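You operate a simulated robot arm through the tools that you are given. There is no shell and no other tool. Be economical: measure what you need, move in short steps, check, and stop when the job is done.

You are at the controls of a simulated robot arm. One attempt, no reset.

JOB
Set grind and feed by the purple card, then start mill and feed.
Fine: blue lever for grind, orange slide for feed.

The check looks at the end state, three seconds after you hand in, the way a careful person would. Anything else that was tipped, shoved, dropped, spilled or broken makes it a failure.

ROBOT AND FRAMES
A 6-joint arm with a two-finger parallel gripper on a trunk, on a base that drives. Base frame: it is fixed to the floor where the robot stands at the start and does not move with it; the origin is under the middle of the robot, x ahead of it, y to its left, z up. Readings come in m, degrees, newtons and seconds.
With the tool pointing down near the work surface it reaches from about 0.1 to 0.58 m from the robot's upright axis, wherever it stands. Its first joint turns from -166.0 to 166.0 degrees. Places, roughly: blue lever [0.7, 0, 1.3]; orange slide [1.2, -0.2, 1.3]; green button [1.1, -0.5, 1.2]; blue button [1.2, -0.6, 1.1]; green lever [1.4, -0.6, 0.7]; yellow lever [1.3, -0.4, 0.5]; green wheel [1.1, 0.6, 1]; orange cap [1.4, -0.5, 0.9]; yellow cap [0.6, 0.9, 0.9]; teal cap [0.8, 0.9, 1.1]; upper door wheel [1, -0.1, 1]; lower door wheel [1, -0.1, 0.8]; upper latch [1.1, 0.5, 1.1]; lower latch [1.1, 0.5, 0.7]; purple card [0.5, 1.25, 0.5]. Payload 4.1 kg.
The tool frame sits at the grasp point between the pads (the TCP): z along the fingers, y along the line on which they close. The tips reach 0.023 m beyond it. The gripper opens to 0.094 m. The fingers are 0.038 m wide and 0.01 m thick; the gripper's body (0.054 by 0.096 m) begins 0.039 m behind the TCP.
Orientation is told as [roll, pitch, yaw] about the base's x, y, z axes, in that order, counted from this pose: with the fingers straight down and closing along the base's y, the tool's x points along the base's -x, its y along +y and its z along -z.

CONTROLS
- The arm moves only by the tool drive_tool. Its argument "motion" is a list of rows, each a list of 7 numbers: the turn, a rotation vector about the tool's x, y, z in units of 8 degrees (1.0 is 8 degrees), then the shift along the tool's x, y, z in units of 20 mm (1.0 is 20 mm), then the opening, from 0 (shut) to 1 (fully open). In form: [[ax, ay, az, x, y, z, jaw], ...]. A call has 1 to 10 rows; each row shifts and turns the commanded pose from where the row before left it, along the tool's axes as they then stand. A call with a number of a shift or a turn outside -1 to 1 is refused whole. A row lasts 0.2 s, in which the tool goes at most 0.05 m and 8.6 degrees; a call with a longer step from one row to the next is refused whole, and so is a gripper value outside its range. A pose out of reach is approached as far as the arm can. The call stops where the force on the tool passes 60 N (or 10 N more than at its start, if that is more) or the arm is blocked; 0.2 s more then pass. Each finger travels about 0.045 m/s and halts on what it meets, pressing with about 39 N; the grip force reading is that of the motor and also rises with nothing between the fingers. The clock runs only during rows and for 0.2 s after the last one: add rows that do not move to give the fingers time. The reply holds the time, the measured pose of the TCP, the force on the tool along the base axes, the opening and the grip force, in the units named above and with some noise.
- Cameras (640 x 400 px; columns grow to the right, rows downward): "scene" is now at [0.0307, 0.1512, 1.5682]; the picture's right is [-0.16, -0.99, 0.00], its down [-0.38, 0.06, -0.92] and it looks along [0.91, -0.15, -0.38] (base axes); focal length 288 px, centre (320, 200). "wrist" rides on the gripper at [0.086, 0.016, -0.075] in the tool frame; the picture's right is [-0.18, 0.98, 0.00], its down [-0.58, -0.11, -0.81] and it looks along [-0.79, -0.15, 0.59] (tool axes); focal length 243 px, centre (320, 200). There is no depth. A picture from a camera that has moved, and an enlarged one, comes with that camera's place and axes in the base frame and with its lens.
- capture(camera): a new picture of that camera. No time passes.
- lift_body(by): slides the trunk up (or, below 0, down) by that many m; the arm and the scene camera ride with it, the base frame stays. It gives what a move gives, with no picture.
- drive_base(legs): drives the robot by 1 to 6 legs, each [ahead, turn to the left] in m and degrees, along the robot's own axes; the way and the turn of a leg run together, so that a leg with both is an arc; at most 1.5 m and 180 degrees a leg. The arm and the cameras ride along, it lands a little off, and it stops where it bumps. It gives what a move gives.
- pan_tilt(pan, tilt): turns the head with the scene camera to pan (to the left, within 155 degrees either way) and tilt (down, from -29 to 69), counted from straight ahead of the robot. It gives what a move gives.
- inspect(camera, box): a new picture of the part [left, top, right, bottom] of that camera's present view, enlarged. No time passes.
- sign_off(): hands the job in; it is judged then, once.

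Go step by step. Nothing tells you exact positions but the pictures and the camera data: compare them with the known pose of the tool, close in by small moves and look again before you grip or let go. The budget is 120 turns and 82 pictures, counting those below and the enlarged ones. Unless the task says otherwise, let go and move clear before handing in, and close with one line.

The tools are called after "Emit:" as name(argument=value, ...) on one line, values as JSON. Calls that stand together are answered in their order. drive_tool: Moves the arm, as the interface text tells. Its arguments: {"type":"object","properties":{"motion":{"type":"array"}},"required":["motion"]} The other tools are called the same way: lift_body (by) slides the trunk up or down; drive_base (legs) drives the base; pan_tilt (pan, tilt) turns the head that bears the scene camera; capture (camera) takes a picture; inspect (camera, box) takes an enlarged picture of a part of a camera's view; sign_off () hands the job in.

At the start:

```text
time_s: 0.0
eef_pos: [0.3556, -0.0083, 1.3709]
tool_rot: [0.0, -0.1, 0.1]
force: [0.8, -0.3, -0.4]
finger_gap: 0.0943
finger_force: 0.2
trunk travel left (down, up): [-0.496, 0.094]
robot x, y, heading: [0.0003, -0.0011, -0.0]
head pan, tilt: [-9.4, 22.4]
```

scene: 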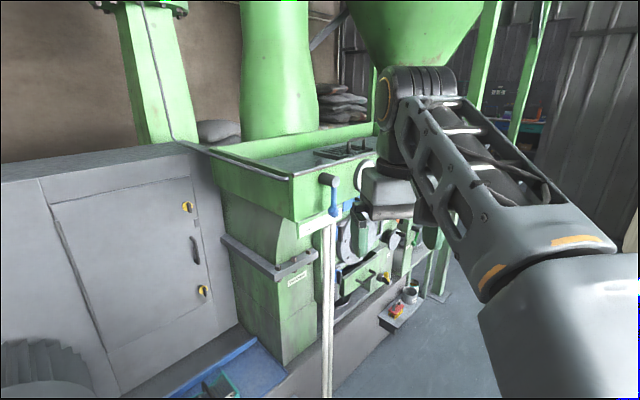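
wrist: 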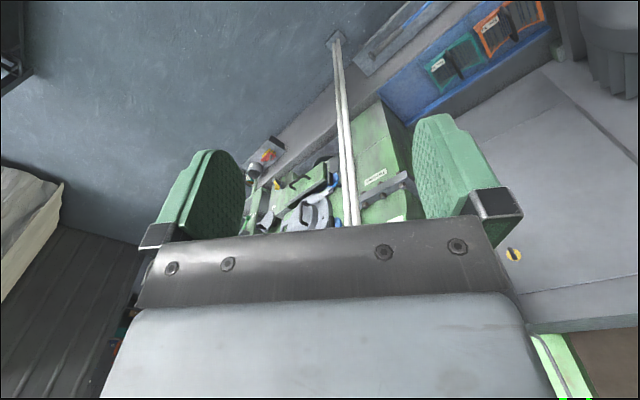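

I see a green mill with a blue lever, and the arm blocks part of the view. First I'll look for the purple card to the left and low.

Emit:
pan_tilt(pan=65, tilt=40)

Emit:
capture(camera="scene")

```text
time_s: 1.5
eef_pos: [0.3554, -0.0091, 1.3699]
tool_rot: [0.0, -0.1, 0.1]
force: [0.6, -0.8, 0.4]
finger_gap: 0.0941
finger_force: 0.0
trunk travel left (down, up): [-0.496, 0.094]
robot x, y, heading: [0.001, 0.0016, -0.2]
head pan, tilt: [65.0, 40.0]
```

```text
79 pictures are left
camera scene: at [-0.0249, 0.2434, 1.5406], right [0.91, -0.42, 0.0], down [-0.27, -0.58, -0.77], along [0.32, 0.69, -0.64], focal length 288 px, centre (320, 200)
```

scene: 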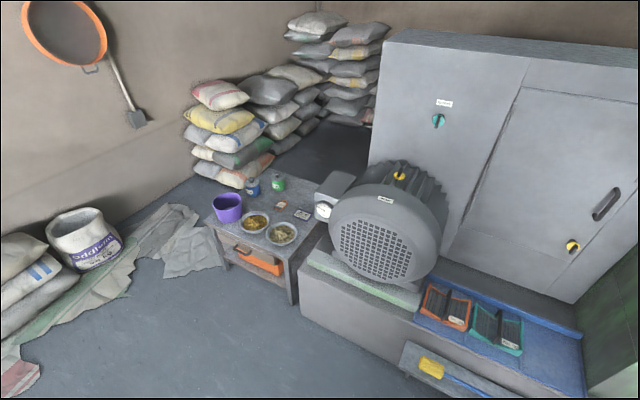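

I see a little table with bowls, small cards, and card stands near the motor. I'll enlarge these.

Emit:
inspect(camera="scene", box=[200, 160, 340, 260])

Emit:
inspect(camera="scene", box=[400, 260, 560, 370])

```text
4.00 times, centred on (270, 210) of scene
camera zoom: at [-0.0249, 0.2434, 1.5406], right [0.91, -0.42, 0.0], down [-0.27, -0.58, -0.77], along [0.32, 0.69, -0.64], focal length 1153 px, centre (520, 160)
```

zoom: 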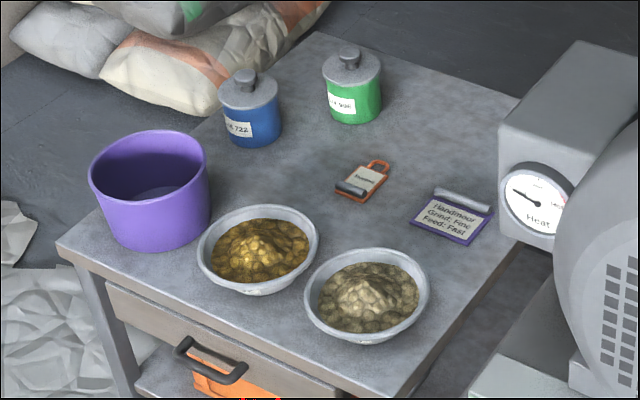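

```text
3.64 times, centred on (480, 315) of scene
camera zoom: at [-0.0249, 0.2434, 1.5406], right [0.91, -0.42, 0.0], down [-0.27, -0.58, -0.77], along [0.32, 0.69, -0.64], focal length 1048 px, centre (-262, -218)
```

zoom: 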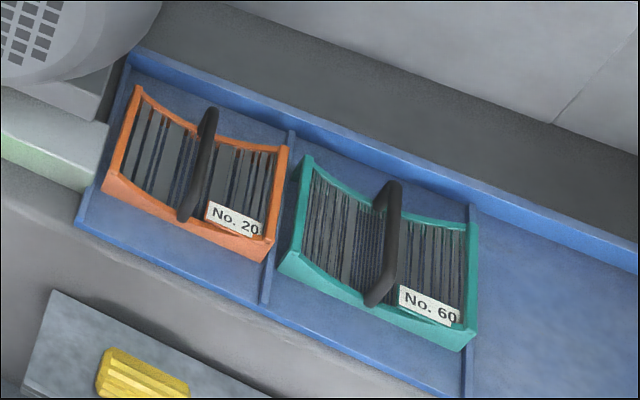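

The purple card seems to say "Handmoor, Grind: Fine, Feed: Fast". I'll read it closer, and the tag beside it.

Emit:
inspect(camera="scene", box=[270, 195, 318, 225])

Emit:
pan_tilt(pan=10, tilt=20)

Emit:
capture(camera="scene")

```text
13.33 times, centred on (294, 210) of scene
camera zoom: at [-0.0249, 0.2434, 1.5406], right [0.91, -0.42, 0.0], down [-0.27, -0.58, -0.77], along [0.32, 0.69, -0.64], focal length 3844 px, centre (667, 67)
```

zoom: 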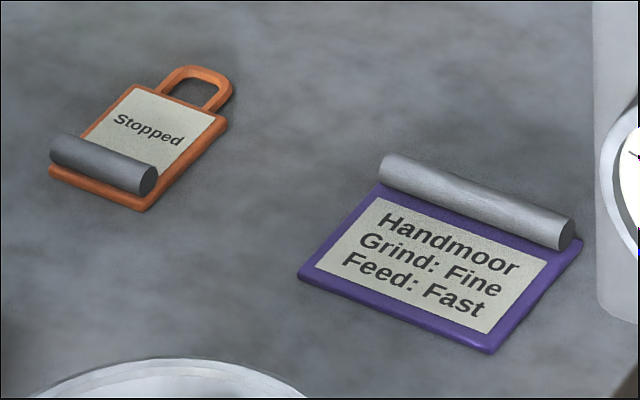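

```text
time_s: 2.7
eef_pos: [0.3559, -0.0086, 1.3707]
tool_rot: [0.1, 0.0, 0.1]
force: [-0.2, 0.4, 0.4]
finger_gap: 0.0939
finger_force: 0.1
trunk travel left (down, up): [-0.496, 0.094]
robot x, y, heading: [-0.0016, -0.0003, 0.4]
head pan, tilt: [10.0, 20.0]
```

```text
75 pictures are left
camera scene: at [0.0309, 0.1826, 1.572], right [0.17, -0.98, 0.0], down [-0.34, -0.06, -0.94], along [0.93, 0.16, -0.34], focal length 288 px, centre (320, 200)
```

scene: 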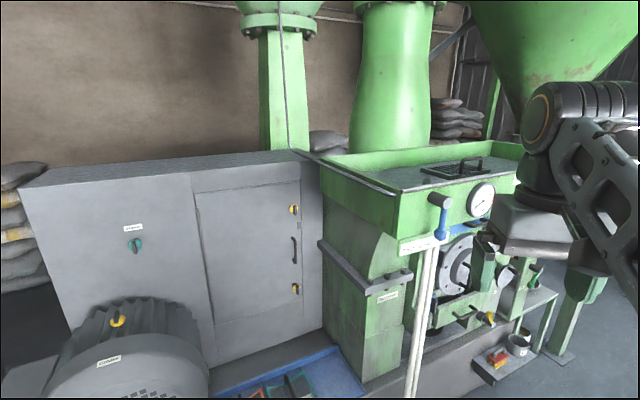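

Card: fine grind, fast feed. Now I'll read the labels on the machine.

Emit:
inspect(camera="scene", box=[370, 170, 530, 270])

Emit:
inspect(camera="scene", box=[400, 250, 570, 390])

Emit:
inspect(camera="scene", box=[80, 200, 320, 370])

```text
4.00 times, centred on (450, 220) of scene
camera zoom: at [0.0309, 0.1826, 1.572], right [0.17, -0.98, 0.0], down [-0.34, -0.06, -0.94], along [0.93, 0.16, -0.34], focal length 1153 px, centre (-200, 120)
```

zoom: 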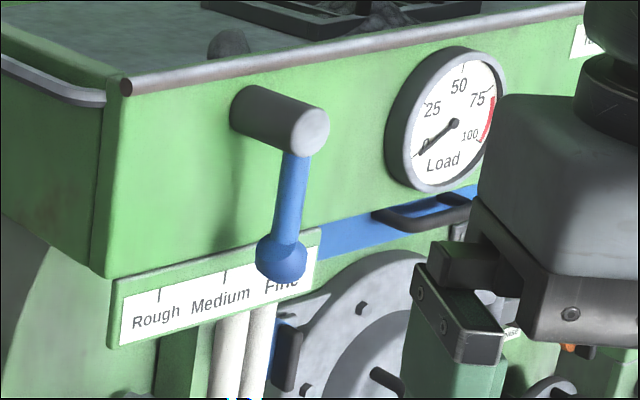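

```text
2.86 times, centred on (485, 320) of scene
camera zoom: at [0.0309, 0.1826, 1.572], right [0.17, -0.98, 0.0], down [-0.34, -0.06, -0.94], along [0.93, 0.16, -0.34], focal length 824 px, centre (-151, -143)
```

zoom: 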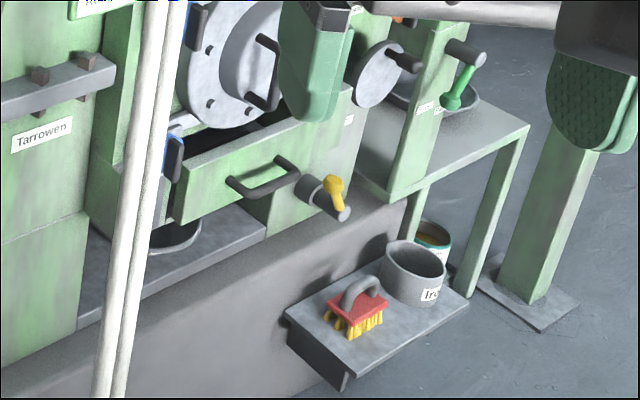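

```text
2.35 times, centred on (200, 285) of scene
camera zoom: at [0.0309, 0.1826, 1.572], right [0.17, -0.98, 0.0], down [-0.34, -0.06, -0.94], along [0.93, 0.16, -0.34], focal length 678 px, centre (602, 0)
```

zoom: 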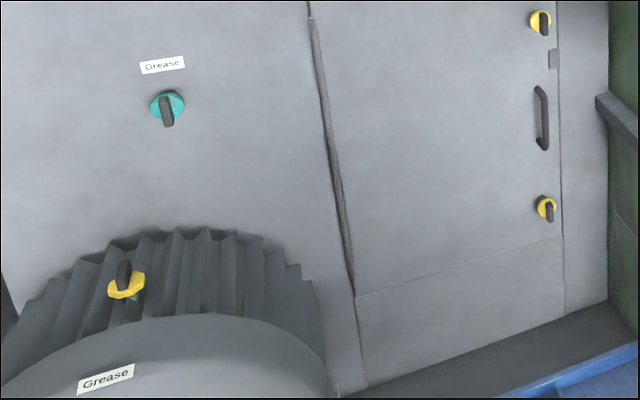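

The lever hangs near Medium/Fine, though parallax matters here. I'll look to the right before moving the base.

Emit:
pan_tilt(pan=-80, tilt=30)

Emit:
capture(camera="scene")

```text
time_s: 4.4
eef_pos: [0.3552, -0.0091, 1.371]
tool_rot: [0.0, -0.1, 0.1]
force: [0.2, 0.4, -0.3]
finger_gap: 0.094
finger_force: 0.1
trunk travel left (down, up): [-0.496, 0.094]
robot x, y, heading: [-0.0015, -0.0009, -0.0]
head pan, tilt: [-80.0, 30.0]
```

```text
71 pictures are left
camera scene: at [-0.0451, 0.0773, 1.556], right [-0.98, -0.17, 0.0], down [-0.09, 0.49, -0.87], along [0.15, -0.85, -0.5], focal length 288 px, centre (320, 200)
```

scene: 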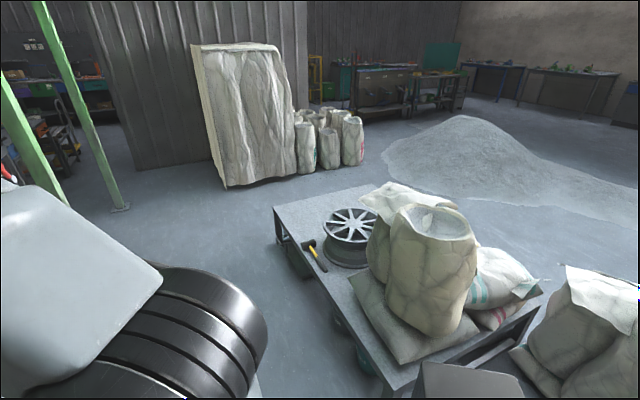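

A trolley with sacks stands to my right at y < -0.5, so I'll go diagonally forward-right to see the mill's right part, keeping clear of it.

Emit:
drive_base(legs=[[0, -55], [0.5, 0], [0, 55]])

Emit:
pan_tilt(pan=15, tilt=25)

Emit:
capture(camera="scene")

Emit:
capture(camera="wrist")

```text
time_s: 12.1
eef_pos: [0.6406, -0.4103, 1.371]
tool_rot: [-0.1, -0.1, 0.0]
force: [0.2, -0.4, -0.3]
finger_gap: 0.0939
finger_force: 0.0
trunk travel left (down, up): [-0.496, 0.094]
robot x, y, heading: [0.2867, -0.3996, -0.1]
head pan, tilt: [-80.0, 30.0]
```

```text
time_s: 13.8
eef_pos: [0.6409, -0.4121, 1.3707]
tool_rot: [0.0, -0.1, 0.0]
force: [0.9, -1.1, -0.3]
finger_gap: 0.094
finger_force: 0.0
trunk travel left (down, up): [-0.496, 0.094]
robot x, y, heading: [0.2845, -0.4046, -0.2]
head pan, tilt: [15.0, 25.0]
```

```text
70 pictures are left
camera scene: at [0.3141, -0.2116, 1.5639], right [0.26, -0.97, 0.0], down [-0.41, -0.11, -0.91], along [0.88, 0.23, -0.42], focal length 288 px, centre (320, 200)
```

scene: 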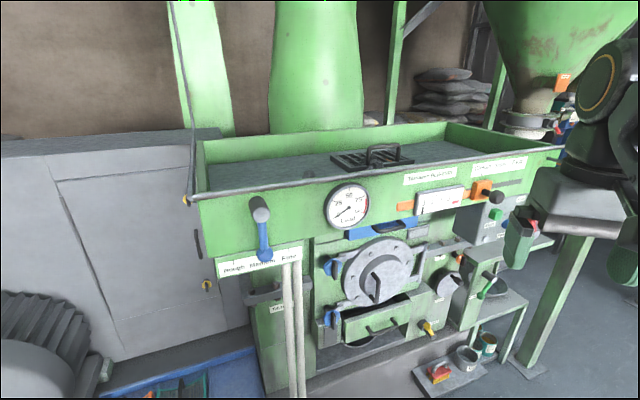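

```text
69 pictures are left
camera wrist: at [0.5548, -0.3942, 1.4452], right [0.18, 0.98, 0.0], down [0.58, -0.11, 0.81], along [0.79, -0.15, -0.59], focal length 243 px, centre (320, 200)
```

wrist: 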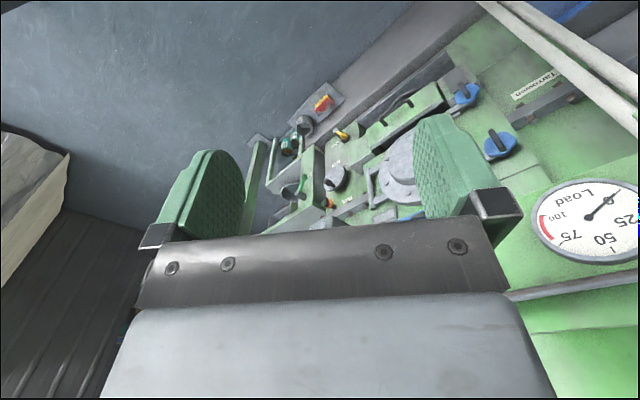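

Good view. I'll enlarge the details: lever and scale, slide, buttons, and the mill door.

Emit:
inspect(camera="scene", box=[210, 180, 330, 290])

Emit:
inspect(camera="scene", box=[390, 145, 560, 255])

Emit:
inspect(camera="scene", box=[300, 225, 540, 385])

```text
3.64 times, centred on (270, 235) of scene
camera zoom: at [0.3141, -0.2116, 1.5639], right [0.26, -0.97, 0.0], down [-0.41, -0.11, -0.91], along [0.88, 0.23, -0.42], focal length 1048 px, centre (502, 73)
```

zoom: 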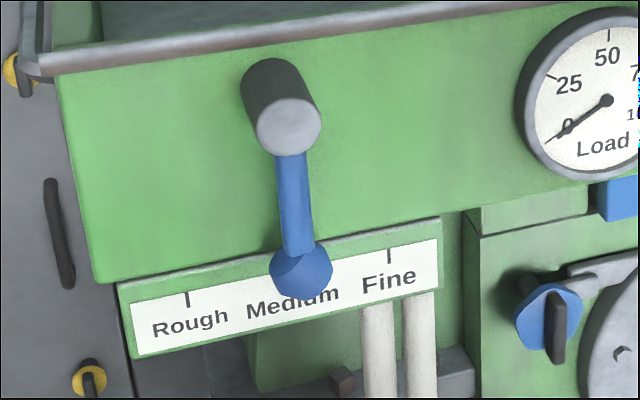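

```text
3.64 times, centred on (475, 200) of scene
camera zoom: at [0.3141, -0.2116, 1.5639], right [0.26, -0.97, 0.0], down [-0.41, -0.11, -0.91], along [0.88, 0.23, -0.42], focal length 1048 px, centre (-244, 200)
```

zoom: 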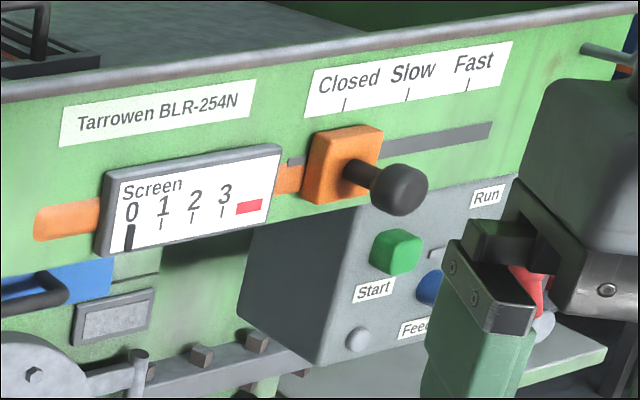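

```text
2.50 times, centred on (420, 305) of scene
camera zoom: at [0.3141, -0.2116, 1.5639], right [0.26, -0.97, 0.0], down [-0.41, -0.11, -0.91], along [0.88, 0.23, -0.42], focal length 721 px, centre (70, -62)
```

zoom: 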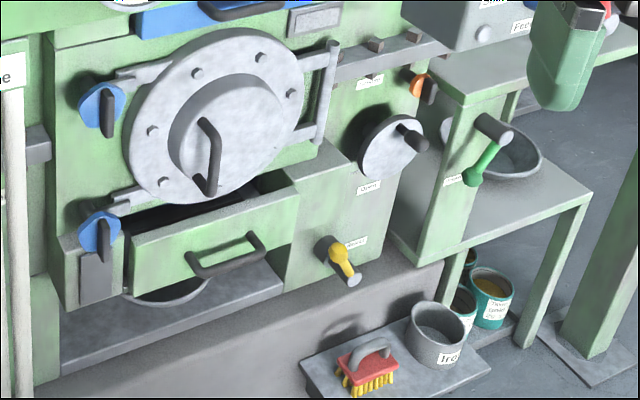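

Findings: the lever is at Medium, the slide at Closed, and the Start (green) and Feed (blue) buttons are on the box to the right. From two views the panel turns out to be yawed about 35°: its normal is (-0.82,-0.57) and the lever hub end is near (0.711,-0.005,1.334). I'll turn to face it squarely.

Emit:
drive_base(legs=[[0, 35]])

Emit:
pan_tilt(pan=0, tilt=25)

Emit:
capture(camera="scene")

```text
time_s: 15.9
eef_pos: [0.5812, -0.2026, 1.3704]
tool_rot: [0.0, -0.2, 35.3]
force: [0.0, 0.5, 0.5]
finger_gap: 0.0941
finger_force: 0.0
trunk travel left (down, up): [-0.496, 0.094]
robot x, y, heading: [0.2864, -0.4041, 35.4]
head pan, tilt: [15.0, 25.0]
```

```text
time_s: 16.7
eef_pos: [0.5805, -0.2025, 1.3707]
tool_rot: [0.0, -0.1, 35.4]
force: [-0.5, -0.8, -1.0]
finger_gap: 0.094
finger_force: 0.1
trunk travel left (down, up): [-0.496, 0.094]
robot x, y, heading: [0.285, -0.4024, 35.0]
head pan, tilt: [0.0, 25.0]
```

```text
65 pictures are left
camera scene: at [0.2148, -0.2473, 1.5639], right [0.58, -0.82, 0.0], down [-0.34, -0.24, -0.91], along [0.74, 0.52, -0.42], focal length 288 px, centre (320, 200)
```

scene: 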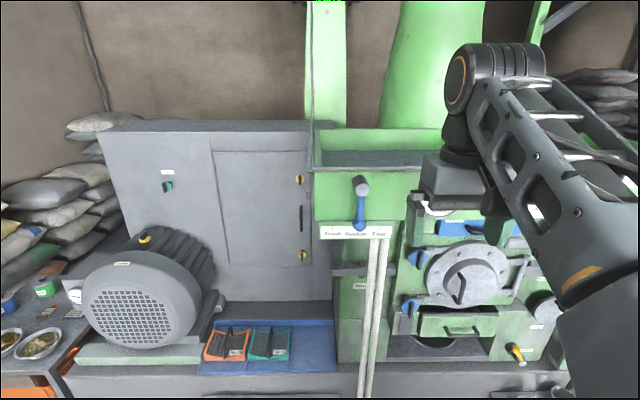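

The view is square to the panel. I'll pitch the tool to point horizontally at the panel, turning about tool y.

Emit:
drive_tool(motion=[[0, -1, 0, 0, 0, 0, 0.7], [0, -1, 0, 0, 0, 0, 0.7], [0, -1, 0, 0, 0, 0, 0.7], [0, -1, 0, 0, 0, 0, 0.7], [0, -1, 0, 0, 0, 0, 0.7], [0, -1, 0, 0, 0, 0, 0.7], [0, -1, 0, 0, 0, 0, 0.7], [0, -1, 0, 0, 0, 0, 0.7], [0, -1, 0, 0, 0, 0, 0.7], [0, -1, 0, 0, 0, 0, 0.7]])

Emit:
capture(camera="scene")

```text
time_s: 19.0
eef_pos: [0.6174, -0.1779, 1.3175]
tool_rot: [2.2, -70.1, 33.9]
force: [0.3, 1.0, 0.5]
finger_gap: 0.0659
finger_force: 0.0
trunk travel left (down, up): [-0.496, 0.094]
robot x, y, heading: [0.2836, -0.4006, 35.2]
head pan, tilt: [0.0, 25.0]
stopped in row 10: the arm was blocked; the commanded pose is now the measured one
```

```text
64 pictures are left
camera scene: at [0.2149, -0.2473, 1.5635], right [0.58, -0.82, 0.0], down [-0.34, -0.24, -0.91], along [0.74, 0.52, -0.42], focal length 288 px, centre (320, 200)
```

scene: 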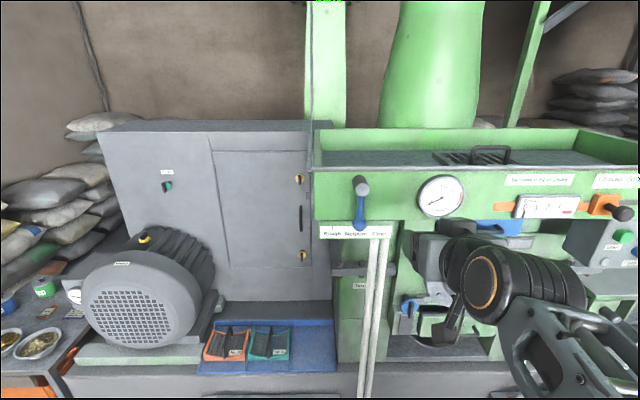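

The arm blocked at 70° pitch because it is too folded. I'll extend forward, still right of the lever and clear of the panel, while finishing the pitch.

Emit:
drive_tool(motion=[[0, 0, 0, -0.3, 0, 0.95, 0.7], [0, 0, 0, -0.3, 0, 0.95, 0.7], [0, -0.5, 0, -0.3, 0, 0.95, 0.7], [0, -0.5, 0, -0.2, 0, 0.95, 0.7], [0, -0.5, 0, 0, 0, 0.5, 0.7], [0, -0.5, 0, 0, 0, 0, 0.7], [0, -0.5, 0, 0, 0, 0, 0.7]])

Emit:
capture(camera="wrist")

```text
time_s: 20.6
eef_pos: [0.6784, -0.1258, 1.3142]
tool_rot: [6.1, -80.0, 31.8]
force: [-0.7, 0.8, -0.1]
finger_gap: 0.0658
finger_force: 0.1
out of reach, approached as far as the arm can: row 5, 6, 7
trunk travel left (down, up): [-0.496, 0.094]
robot x, y, heading: [0.2834, -0.4045, 35.6]
head pan, tilt: [0.0, 25.0]
```

```text
63 pictures are left
camera wrist: at [0.5975, -0.1658, 1.2427], right [-0.58, 0.79, 0.2], down [-0.47, -0.52, 0.71], along [0.67, 0.31, 0.68], focal length 243 px, centre (320, 200)
```

wrist: 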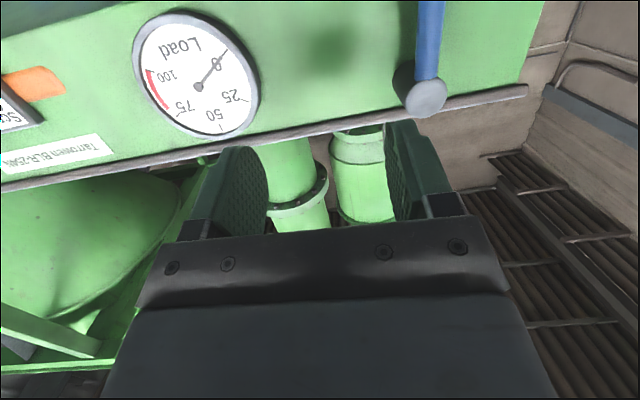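

Near-horizontal (80°) is the limit here. I'll lower the trunk and raise the tool relative to it, so the wrist need not bend as much. First I'll retreat a little.

Emit:
drive_tool(motion=[[0, 0, 0, 0, 0, -1, 0.7], [0, 0, 0, 0, 0, -1, 0.7]])

Emit:
lift_body(by=-0.2)

Emit:
drive_tool(motion=[[0, 0, 0, -1, 0, 0, 0.7], [0, 0, 0, -1, 0, 0, 0.7], [0, 0, 0, -1, 0, 0, 0.7], [0, 0, 0, -1, 0, 0, 0.7], [0, 0, 0, -1, 0, 0, 0.7], [0, 0, 0, -1, 0, 0, 0.7], [0, 0, 0, -1, 0, 0, 0.7]])

Emit:
capture(camera="scene")

```text
time_s: 21.2
eef_pos: [0.6483, -0.1502, 1.3221]
tool_rot: [6.0, -80.1, 31.8]
force: [0.0, -0.3, 0.6]
finger_gap: 0.0661
finger_force: 0.0
trunk travel left (down, up): [-0.496, 0.094]
robot x, y, heading: [0.286, -0.4006, 35.2]
head pan, tilt: [0.0, 25.0]
```

```text
time_s: 23.3
eef_pos: [0.6521, -0.1469, 1.1135]
tool_rot: [6.1, -78.7, 31.9]
force: [0.8, 0.2, -0.3]
finger_gap: 0.0658
finger_force: 0.1
trunk travel left (down, up): [-0.296, 0.294]
robot x, y, heading: [0.2839, -0.4018, 35.1]
head pan, tilt: [0.0, 25.0]
```

```text
time_s: 24.9
eef_pos: [0.6676, -0.1365, 1.26]
tool_rot: [6.2, -80.0, 31.7]
force: [-0.6, 0.1, 0.3]
finger_gap: 0.0656
finger_force: 0.0
trunk travel left (down, up): [-0.296, 0.294]
robot x, y, heading: [0.2872, -0.4015, 35.5]
head pan, tilt: [0.0, 25.0]
```

```text
62 pictures are left
camera scene: at [0.2148, -0.2474, 1.3639], right [0.58, -0.82, 0.0], down [-0.34, -0.24, -0.91], along [0.74, 0.52, -0.42], focal length 288 px, centre (320, 200)
```

scene: 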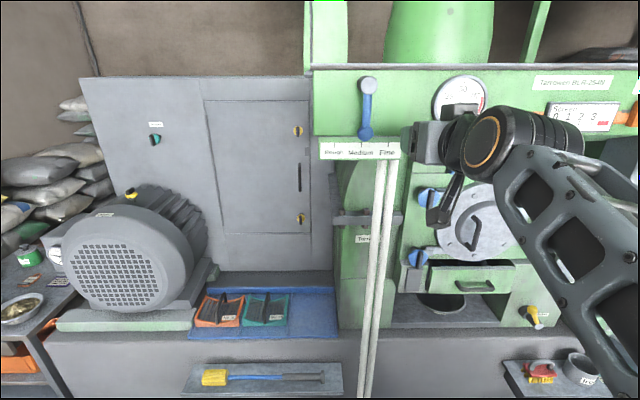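

The raised arm pose works. Now I'll finish the pitch (10° more) and correct the yaw a bit.

Emit:
drive_tool(motion=[[0.2, -0.65, 0, 0, 0, 0, 0.7], [0.2, -0.65, 0, 0, 0, 0, 0.7]])

Emit:
inspect(camera="scene", box=[300, 60, 500, 185])

```text
time_s: 25.5
eef_pos: [0.6688, -0.1377, 1.2601]
tool_rot: [125.2, -89.1, -90.5]
force: [0.3, -0.1, 0.3]
finger_gap: 0.0659
finger_force: 0.1
trunk travel left (down, up): [-0.296, 0.294]
robot x, y, heading: [0.2828, -0.399, 35.5]
head pan, tilt: [0.0, 25.0]
```

```text
3.20 times, centred on (400, 122) of scene
camera zoom: at [0.2149, -0.2473, 1.3639], right [0.58, -0.82, 0.0], down [-0.34, -0.24, -0.91], along [0.74, 0.52, -0.42], focal length 923 px, centre (64, 448)
```

zoom: 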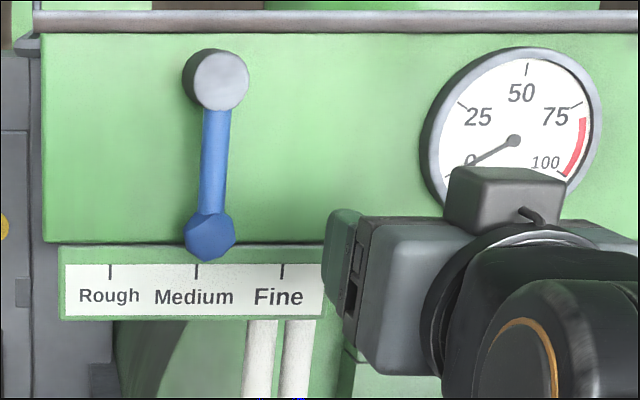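

The tool is horizontal now. The ball is about 0.086 m to the left and 0.116 m ahead of the TCP. I'll move left, then forward to straddle the lever.

Emit:
drive_tool(motion=[[0, 0, 0, 0, 1, 0, 0.7], [0, 0, 0, 0, 1, 0, 0.7], [0, 0, 0, 0, 1, 0, 0.7], [0, 0, 0, 0, 1, 0, 0.7], [0, 0, 0, 0, 0.3, 0, 0.7], [0, 0, 0, 0, 0, 1, 0.7], [0, 0, 0, 0, 0, 1, 0.7]])

Emit:
inspect(camera="scene", box=[280, 60, 480, 185])

Emit:
capture(camera="wrist")

```text
time_s: 27.1
eef_pos: [0.6514, -0.0438, 1.2628]
tool_rot: [122.1, -89.0, -87.4]
force: [-0.7, -0.2, 0.0]
finger_gap: 0.066
finger_force: 0.1
trunk travel left (down, up): [-0.296, 0.294]
robot x, y, heading: [0.2837, -0.4026, 35.4]
head pan, tilt: [0.0, 25.0]
```

```text
3.20 times, centred on (380, 122) of scene
camera zoom: at [0.2148, -0.2474, 1.3639], right [0.58, -0.82, 0.0], down [-0.34, -0.24, -0.91], along [0.74, 0.52, -0.42], focal length 923 px, centre (128, 448)
```

zoom: 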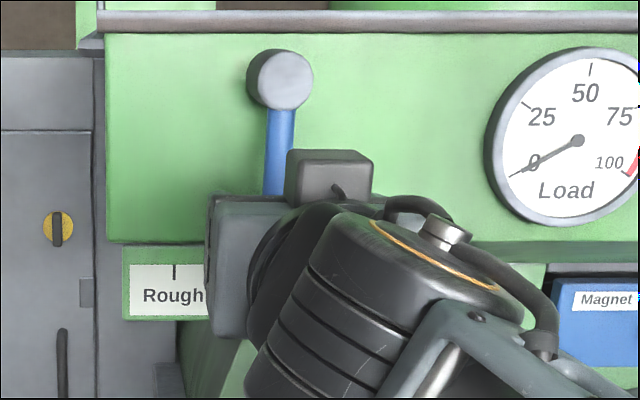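

```text
59 pictures are left
camera wrist: at [0.5807, -0.0711, 1.1757], right [-0.56, 0.8, 0.2], down [-0.6, -0.56, 0.57], along [0.57, 0.2, 0.8], focal length 243 px, centre (320, 200)
```

wrist: 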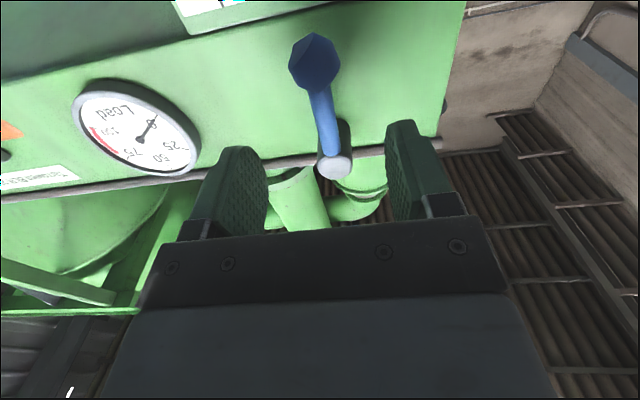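

The fingers are centred on the lever. I'll advance 0.065 m to straddle it.

Emit:
drive_tool(motion=[[0, 0, 0, 0, 0, 0.8, 0.7], [0, 0, 0, 0, 0, 0.8, 0.7], [0, 0, 0, 0, 0, 0.8, 0.7], [0, 0, 0, 0, 0, 0.8, 0.7]])

Emit:
capture(camera="wrist")

```text
time_s: 28.1
eef_pos: [0.7032, -0.0075, 1.263]
tool_rot: [122.4, -89.2, -87.8]
force: [-0.5, 0.2, 0.1]
finger_gap: 0.066
finger_force: 0.0
trunk travel left (down, up): [-0.296, 0.294]
robot x, y, heading: [0.2856, -0.4028, 35.2]
head pan, tilt: [0.0, 25.0]
```

```text
58 pictures are left
camera wrist: at [0.6334, -0.0345, 1.1757], right [-0.56, 0.8, 0.2], down [-0.6, -0.56, 0.57], along [0.57, 0.2, 0.8], focal length 243 px, centre (320, 200)
```

wrist: 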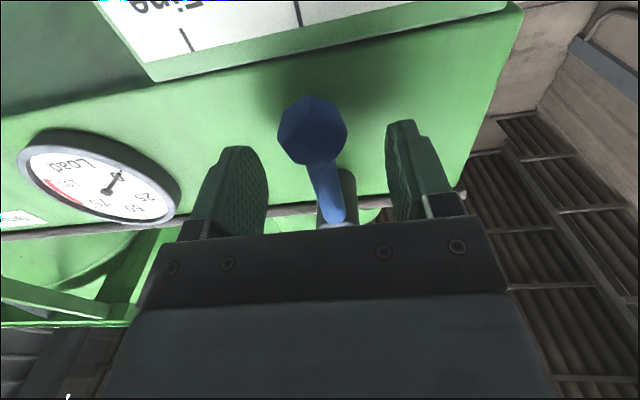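

The lever is between the fingers. I'll push to the right in small steps.

Emit:
drive_tool(motion=[[0, 0, 0, 0, -0.7, 0, 0.7], [0, 0, 0, 0, -0.7, 0, 0.7], [0, 0, 0, 0, -0.7, 0, 0.7]])

Emit:
capture(camera="wrist")

Emit:
inspect(camera="scene", box=[280, 60, 480, 185])

```text
time_s: 28.9
eef_pos: [0.7276, -0.042, 1.2621]
tool_rot: [121.6, -89.2, -87.0]
force: [-1.0, 3.2, -0.7]
finger_gap: 0.0679
finger_force: 2.2
trunk travel left (down, up): [-0.296, 0.294]
robot x, y, heading: [0.2895, -0.4004, 35.0]
head pan, tilt: [0.0, 25.0]
```

```text
57 pictures are left
camera wrist: at [0.658, -0.0681, 1.1754], right [-0.56, 0.8, 0.2], down [-0.6, -0.56, 0.57], along [0.57, 0.2, 0.8], focal length 243 px, centre (320, 200)
```

wrist: 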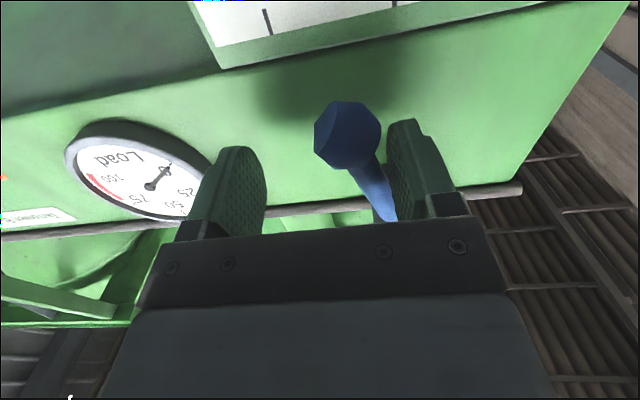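

```text
3.20 times, centred on (380, 122) of scene
camera zoom: at [0.2146, -0.2467, 1.3638], right [0.58, -0.82, 0.0], down [-0.34, -0.24, -0.91], along [0.74, 0.52, -0.42], focal length 923 px, centre (128, 448)
```

zoom: 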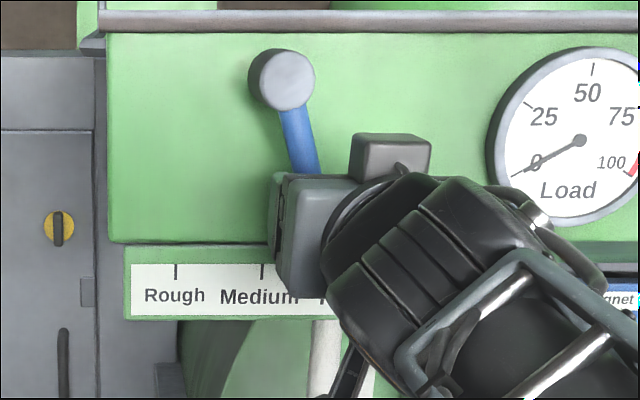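

It moves easily and is now about 15° over. I'll push a further ~16 mm.

Emit:
drive_tool(motion=[[0, 0, 0, 0, -0.4, 0, 0.7], [0, 0, 0, 0, -0.4, 0, 0.7]])

Emit:
inspect(camera="scene", box=[280, 60, 480, 185])

```text
time_s: 29.5
eef_pos: [0.7378, -0.0551, 1.2631]
tool_rot: [123.6, -89.1, -88.7]
force: [-3.6, 3.5, -2.2]
finger_gap: 0.0677
finger_force: 2.4
trunk travel left (down, up): [-0.296, 0.294]
robot x, y, heading: [0.2874, -0.4061, 35.2]
head pan, tilt: [0.0, 25.0]
```

```text
3.20 times, centred on (380, 122) of scene
camera zoom: at [0.2144, -0.2466, 1.3638], right [0.58, -0.82, 0.0], down [-0.34, -0.24, -0.91], along [0.74, 0.52, -0.42], focal length 923 px, centre (128, 448)
```

zoom: 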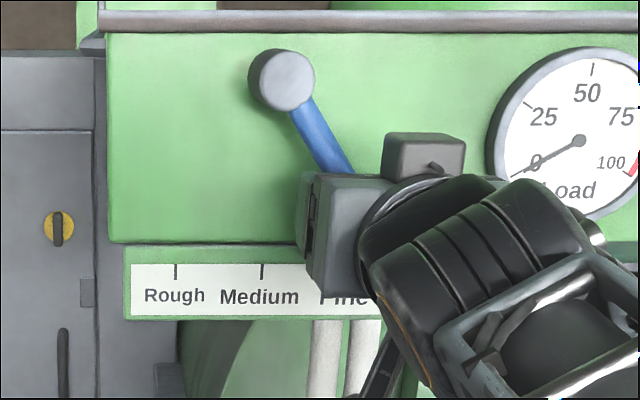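

It looks near 25–30°. I'll release contact, retreat and look.

Emit:
drive_tool(motion=[[0, 0, 0, 0, 0.3, 0, 0.7], [0, 0, 0, 0, 0, -1, 0.7], [0, 0, 0, 0, 0, -1, 0.7], [0, 0, 0, 0, 0, -1, 0.7], [0, 0, 0, 0, 0, -1, 0.7], [0, 0, 0, 0, -1, 0, 0.7], [0, 0, 0, 0, -1, 0, 0.7], [0, 0, 0, 0, -1, 0, 0.7], [0, 0, 0, 0, -1, 0, 0.7]])

Emit:
inspect(camera="scene", box=[300, 60, 460, 160])

```text
time_s: 31.5
eef_pos: [0.7149, -0.1628, 1.2598]
tool_rot: [120.4, -89.1, -85.9]
force: [0.2, 0.1, 0.7]
finger_gap: 0.066
finger_force: 0.1
trunk travel left (down, up): [-0.296, 0.294]
robot x, y, heading: [0.2855, -0.4016, 35.5]
head pan, tilt: [0.0, 25.0]
```

```text
4.00 times, centred on (380, 110) of scene
camera zoom: at [0.2148, -0.2473, 1.3639], right [0.58, -0.82, 0.0], down [-0.34, -0.24, -0.91], along [0.74, 0.52, -0.42], focal length 1153 px, centre (80, 560)
```

zoom: 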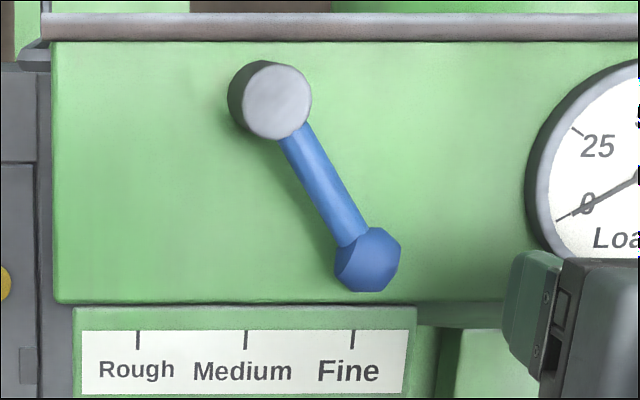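

The lever is at about 35° and the ball is nearly above the Fine tick. I'll go back and feel gently whether there's an end stop there.

Emit:
drive_tool(motion=[[0, 0, 0, 0, 1, 0, 0.7], [0, 0, 0, 0, 1, 0, 0.7], [0, 0, 0, 0, 1, 0, 0.7], [0, 0, 0, 0, 1, 0, 0.7], [0, 0, 0, 0, 0, 1, 0.7], [0, 0, 0, 0, 0, 1, 0.7], [0, 0, 0, 0, 0, 1, 0.7], [0, 0, 0, 0, 0, 1, 0.7], [0, 0, 0, 0, 0, 0, 0.7]])

Emit:
drive_tool(motion=[[0, 0, 0, 0, -0.2, 0, 0.7], [0, 0, 0, 0, -0.15, 0, 0.7]])

Emit:
drive_tool(motion=[[0, 0, 0, 0, -0.2, 0, 0.7]])

Emit:
inspect(camera="scene", box=[300, 60, 460, 160])

```text
time_s: 33.5
eef_pos: [0.7327, -0.0513, 1.2607]
tool_rot: [122.0, -89.1, -87.2]
force: [0.6, 0.9, -0.4]
finger_gap: 0.0659
finger_force: 0.0
trunk travel left (down, up): [-0.296, 0.294]
robot x, y, heading: [0.2886, -0.4027, 35.1]
head pan, tilt: [0.0, 25.0]
```

```text
time_s: 34.1
eef_pos: [0.7368, -0.055, 1.2605]
tool_rot: [121.0, -89.0, -86.3]
force: [-2.5, 0.5, -1.4]
finger_gap: 0.067
finger_force: 1.0
trunk travel left (down, up): [-0.296, 0.294]
robot x, y, heading: [0.2861, -0.406, 35.5]
head pan, tilt: [0.0, 25.0]
```

```text
time_s: 34.5
eef_pos: [0.7387, -0.0588, 1.2599]
tool_rot: [122.4, -89.2, -87.6]
force: [-7.9, 8.0, -3.7]
finger_gap: 0.0707
finger_force: 6.0
trunk travel left (down, up): [-0.296, 0.294]
robot x, y, heading: [0.2889, -0.4073, 35.8]
head pan, tilt: [0.0, 25.0]
```

```text
4.00 times, centred on (380, 110) of scene
camera zoom: at [0.2136, -0.2458, 1.3636], right [0.58, -0.82, 0.0], down [-0.34, -0.25, -0.91], along [0.74, 0.52, -0.42], focal length 1153 px, centre (80, 560)
```

zoom: 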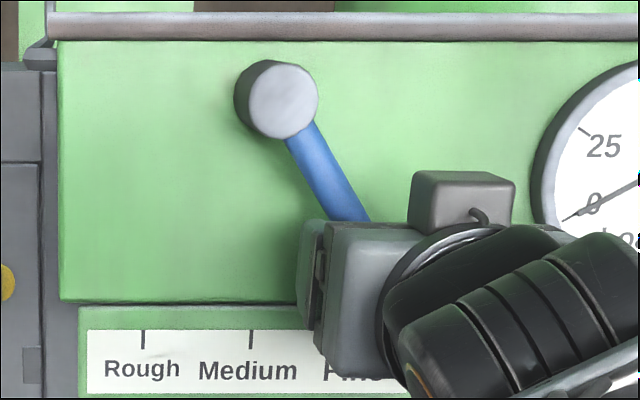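

Resistance rises here with no further motion, so Fine is at this end stop. I'll release, retreat, then look at the slide and buttons.

Emit:
drive_tool(motion=[[0, 0, 0, 0, 0.4, 0, 0.7], [0, 0, 0, 0, 0, -1, 0.7], [0, 0, 0, 0, 0, -1, 0.7], [0, 0, 0, 0, 0, -1, 0.7], [0, 0, 0, 0, 0, -1, 0.7], [0, 0, 0, 0, -1, -0.5, 0.7], [0, 0, 0, 0, -1, -0.5, 0.7], [0, 0, 0, 0, -1, 0, 0.7], [0, 0, 0, 0, -1, 0, 0.7]])

Emit:
pan_tilt(pan=-20, tilt=10)

Emit:
capture(camera="scene")

```text
time_s: 36.5
eef_pos: [0.6997, -0.1778, 1.2602]
tool_rot: [121.5, -89.1, -86.9]
force: [0.2, -0.8, 0.4]
finger_gap: 0.066
finger_force: 0.0
trunk travel left (down, up): [-0.296, 0.294]
robot x, y, heading: [0.289, -0.4038, 35.4]
head pan, tilt: [0.0, 25.0]
```

```text
time_s: 37.4
eef_pos: [0.6989, -0.1776, 1.261]
tool_rot: [120.7, -89.1, -86.0]
force: [-1.1, 0.8, 0.4]
finger_gap: 0.0659
finger_force: 0.1
trunk travel left (down, up): [-0.296, 0.294]
robot x, y, heading: [0.2866, -0.4018, 35.4]
head pan, tilt: [-20.0, 10.0]
```

```text
52 pictures are left
camera scene: at [0.2293, -0.276, 1.3882], right [0.26, -0.96, 0.0], down [-0.17, -0.05, -0.98], along [0.95, 0.26, -0.17], focal length 288 px, centre (320, 200)
```

scene: 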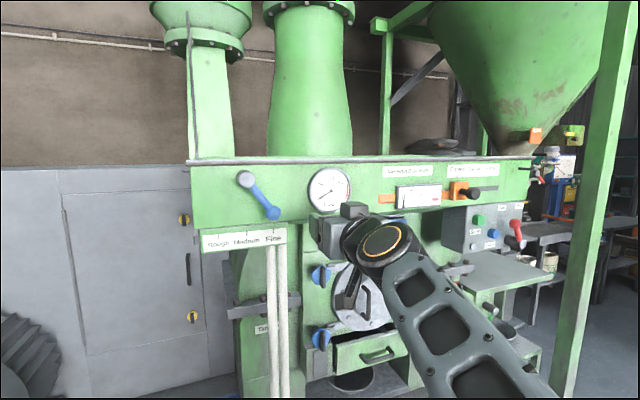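

Emit:
inspect(camera="scene", box=[370, 155, 540, 265])

Emit:
inspect(camera="scene", box=[500, 100, 620, 180])

```text
3.64 times, centred on (455, 210) of scene
camera zoom: at [0.2293, -0.276, 1.3882], right [0.26, -0.96, 0.0], down [-0.17, -0.05, -0.98], along [0.95, 0.26, -0.17], focal length 1048 px, centre (-171, 164)
```

zoom: 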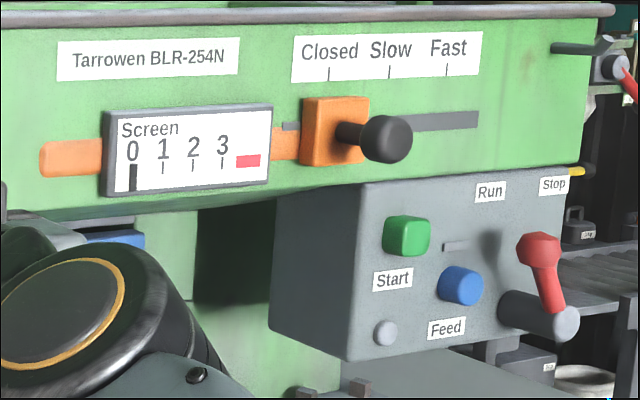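

```text
5.00 times, centred on (560, 140) of scene
camera zoom: at [0.2293, -0.276, 1.3882], right [0.26, -0.96, 0.0], down [-0.17, -0.05, -0.98], along [0.95, 0.26, -0.17], focal length 1442 px, centre (-880, 500)
```

zoom: 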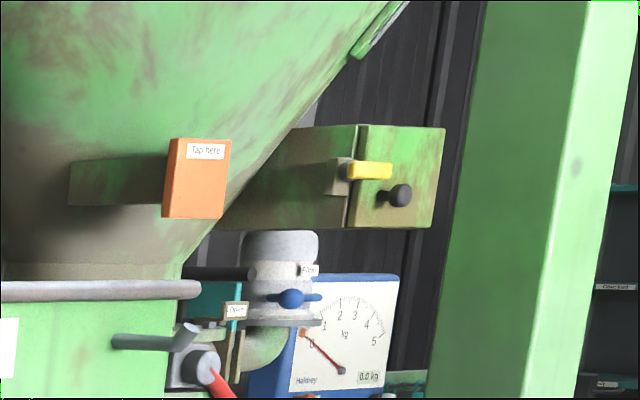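

The slide knob is near (0.993,-0.452,1.29) at Closed, Fast is 0.113 m further right, green Start is near (1.096,-0.495,1.20), blue Feed near (1.13,-0.545,1.15). I'll drive about 0.47 m parallel to the panel.

Emit:
drive_base(legs=[[0, -90], [0.47, 0], [0, 90]])

Emit:
pan_tilt(pan=0, tilt=10)

Emit:
capture(camera="scene")

```text
time_s: 47.8
eef_pos: [0.9583, -0.5302, 1.2604]
tool_rot: [120.7, -89.0, -83.7]
force: [-0.1, -0.4, -0.9]
finger_gap: 0.0659
finger_force: 0.1
trunk travel left (down, up): [-0.296, 0.294]
robot x, y, heading: [0.5515, -0.7701, 37.7]
head pan, tilt: [-20.0, 10.0]
```

```text
time_s: 48.6
eef_pos: [0.9574, -0.531, 1.2614]
tool_rot: [120.5, -89.0, -83.3]
force: [-0.7, 0.3, 1.2]
finger_gap: 0.0657
finger_force: 0.0
trunk travel left (down, up): [-0.296, 0.294]
robot x, y, heading: [0.5521, -0.7697, 37.8]
head pan, tilt: [0.0, 10.0]
```

```text
49 pictures are left
camera scene: at [0.477, -0.6194, 1.3883], right [0.61, -0.79, 0.0], down [-0.14, -0.11, -0.98], along [0.78, 0.6, -0.17], focal length 288 px, centre (320, 200)
```

scene: 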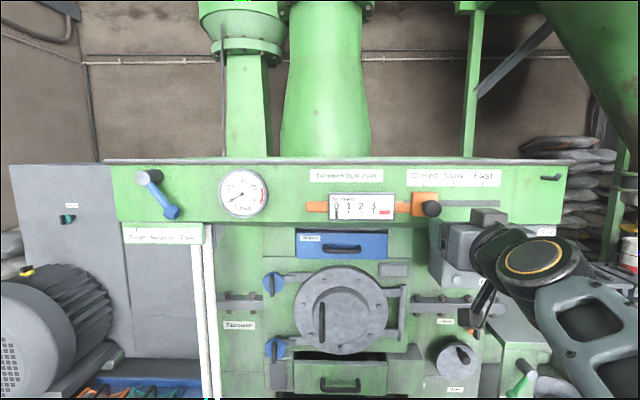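

I'll trim the heading to be square with the panel and inspect the slide.

Emit:
drive_base(legs=[[0, -2.6]])

Emit:
inspect(camera="scene", box=[360, 150, 570, 280])

Emit:
inspect(camera="scene", box=[100, 150, 320, 290])

```text
time_s: 49.4
eef_pos: [0.967, -0.5494, 1.2603]
tool_rot: [120.8, -89.0, -86.2]
force: [0.2, 0.3, -0.3]
finger_gap: 0.0659
finger_force: 0.0
trunk travel left (down, up): [-0.296, 0.294]
robot x, y, heading: [0.5565, -0.773, 35.1]
head pan, tilt: [0.0, 10.0]
```

```text
3.05 times, centred on (465, 215) of scene
camera zoom: at [0.484, -0.6161, 1.3883], right [0.57, -0.82, 0.0], down [-0.14, -0.1, -0.98], along [0.81, 0.57, -0.17], focal length 879 px, centre (-122, 154)
```

zoom: 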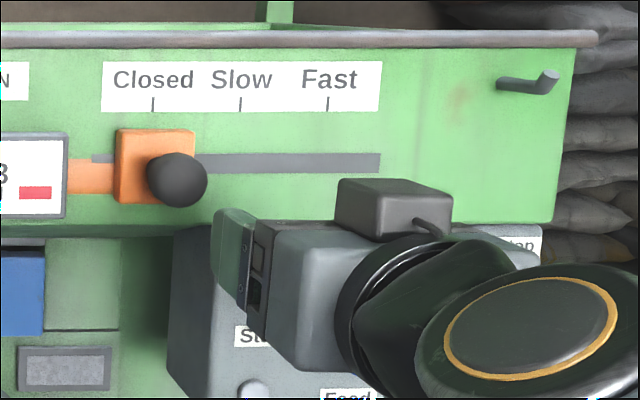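

```text
2.86 times, centred on (210, 220) of scene
camera zoom: at [0.484, -0.6161, 1.3883], right [0.57, -0.82, 0.0], down [-0.14, -0.1, -0.98], along [0.81, 0.57, -0.17], focal length 824 px, centre (634, 143)
```

zoom: 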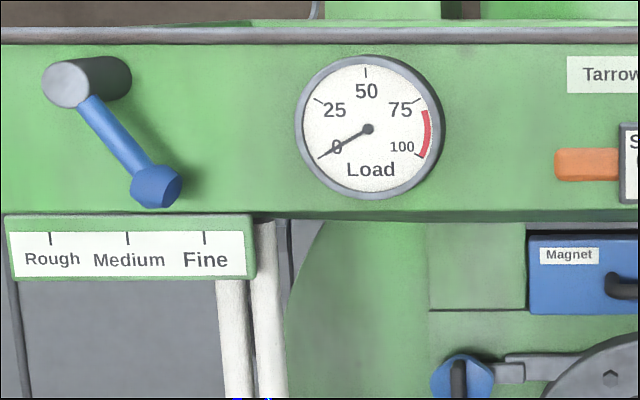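

The lever sits at the Fine stop. The knob is about 47 mm left, 25 mm up and 78 mm forward of the TCP, so I'll align and then advance.

Emit:
drive_tool(motion=[[0, 0, 0, -0.6, 0.8, 0, 0.75], [0, 0, 0, -0.6, 0.8, 0, 0.75], [0, 0, 0, 0, 0.75, 0, 0.75], [0, 0, 0, 0, 0, 0.5, 0.75], [0, 0, 0, 0, 0, 0.5, 0.75]])

Emit:
capture(camera="wrist")

Emit:
inspect(camera="scene", box=[340, 150, 550, 280])

```text
time_s: 50.6
eef_pos: [0.9581, -0.4988, 1.2848]
tool_rot: [122.1, -89.1, -87.6]
force: [-1.2, 0.5, -0.1]
finger_gap: 0.0703
finger_force: 0.1
trunk travel left (down, up): [-0.296, 0.294]
robot x, y, heading: [0.5519, -0.7713, 34.9]
head pan, tilt: [0.0, 10.0]
```

```text
46 pictures are left
camera wrist: at [0.8873, -0.5257, 1.1984], right [-0.56, 0.81, 0.2], down [-0.6, -0.55, 0.57], along [0.57, 0.2, 0.8], focal length 243 px, centre (320, 200)
```

wrist: 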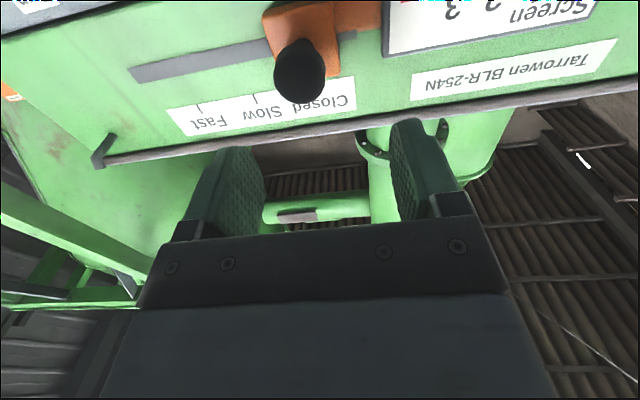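

```text
3.05 times, centred on (445, 215) of scene
camera zoom: at [0.484, -0.6161, 1.3883], right [0.57, -0.82, 0.0], down [-0.14, -0.1, -0.98], along [0.81, 0.57, -0.17], focal length 879 px, centre (-61, 154)
```

zoom: 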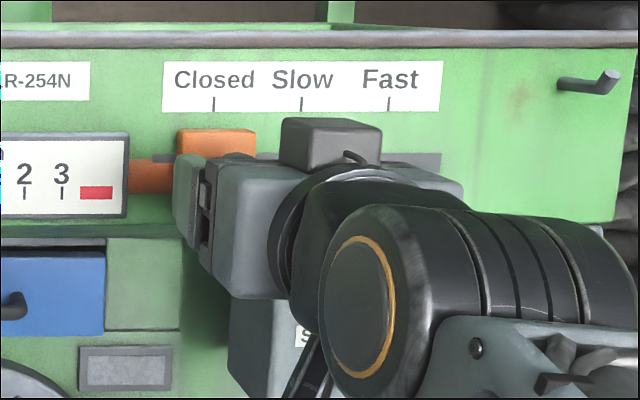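

Triangulating again, the knob is near (1.036,-0.457,1.277), which is 10 mm right, 8 mm down and 88 mm ahead. I'll advance in steps.

Emit:
drive_tool(motion=[[0, 0, 0, 0.4, -0.5, 0.5, 0.8], [0, 0, 0, 0, 0, 0.8, 0.8], [0, 0, 0, 0, 0, 0.8, 0.8]])

Emit:
capture(camera="wrist")

```text
time_s: 51.4
eef_pos: [0.9995, -0.4835, 1.2782]
tool_rot: [122.5, -89.1, -88.2]
force: [-0.2, 0.7, -1.1]
finger_gap: 0.0753
finger_force: 0.1
trunk travel left (down, up): [-0.296, 0.294]
robot x, y, heading: [0.5536, -0.7722, 35.0]
head pan, tilt: [0.0, 10.0]
```

```text
44 pictures are left
camera wrist: at [0.9286, -0.5099, 1.1901], right [-0.56, 0.81, 0.2], down [-0.6, -0.55, 0.57], along [0.57, 0.2, 0.8], focal length 243 px, centre (320, 200)
```

wrist: 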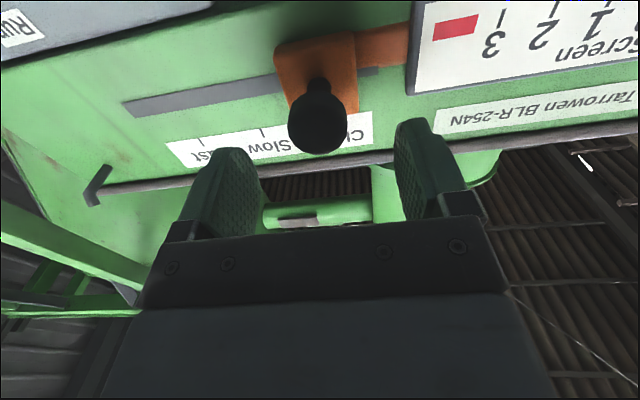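

Centred; the knob is about 49 mm ahead. I'll advance 40 mm.

Emit:
drive_tool(motion=[[0, 0, 0, 0, 0, 0.7, 0.8], [0, 0, 0, 0, 0, 0.7, 0.8], [0, 0, 0, 0, 0, 0.6, 0.8]])

Emit:
capture(camera="wrist")

```text
time_s: 52.2
eef_pos: [1.0334, -0.4623, 1.2765]
tool_rot: [121.3, -89.1, -86.9]
force: [-1.0, 0.4, -0.3]
finger_gap: 0.0752
finger_force: 0.1
trunk travel left (down, up): [-0.296, 0.294]
robot x, y, heading: [0.5548, -0.772, 35.0]
head pan, tilt: [0.0, 10.0]
```

```text
43 pictures are left
camera wrist: at [0.9618, -0.4884, 1.1906], right [-0.56, 0.81, 0.2], down [-0.6, -0.55, 0.57], along [0.57, 0.2, 0.8], focal length 243 px, centre (320, 200)
```

wrist: 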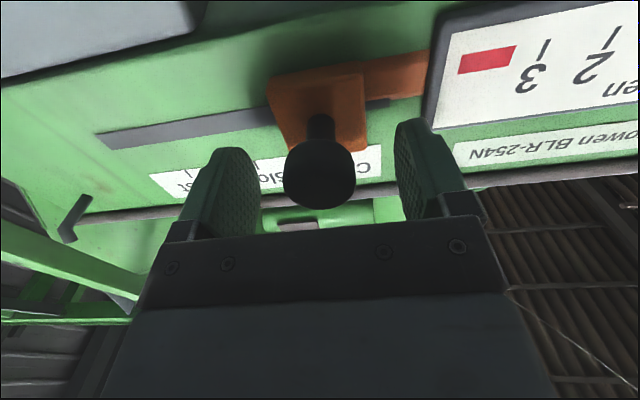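

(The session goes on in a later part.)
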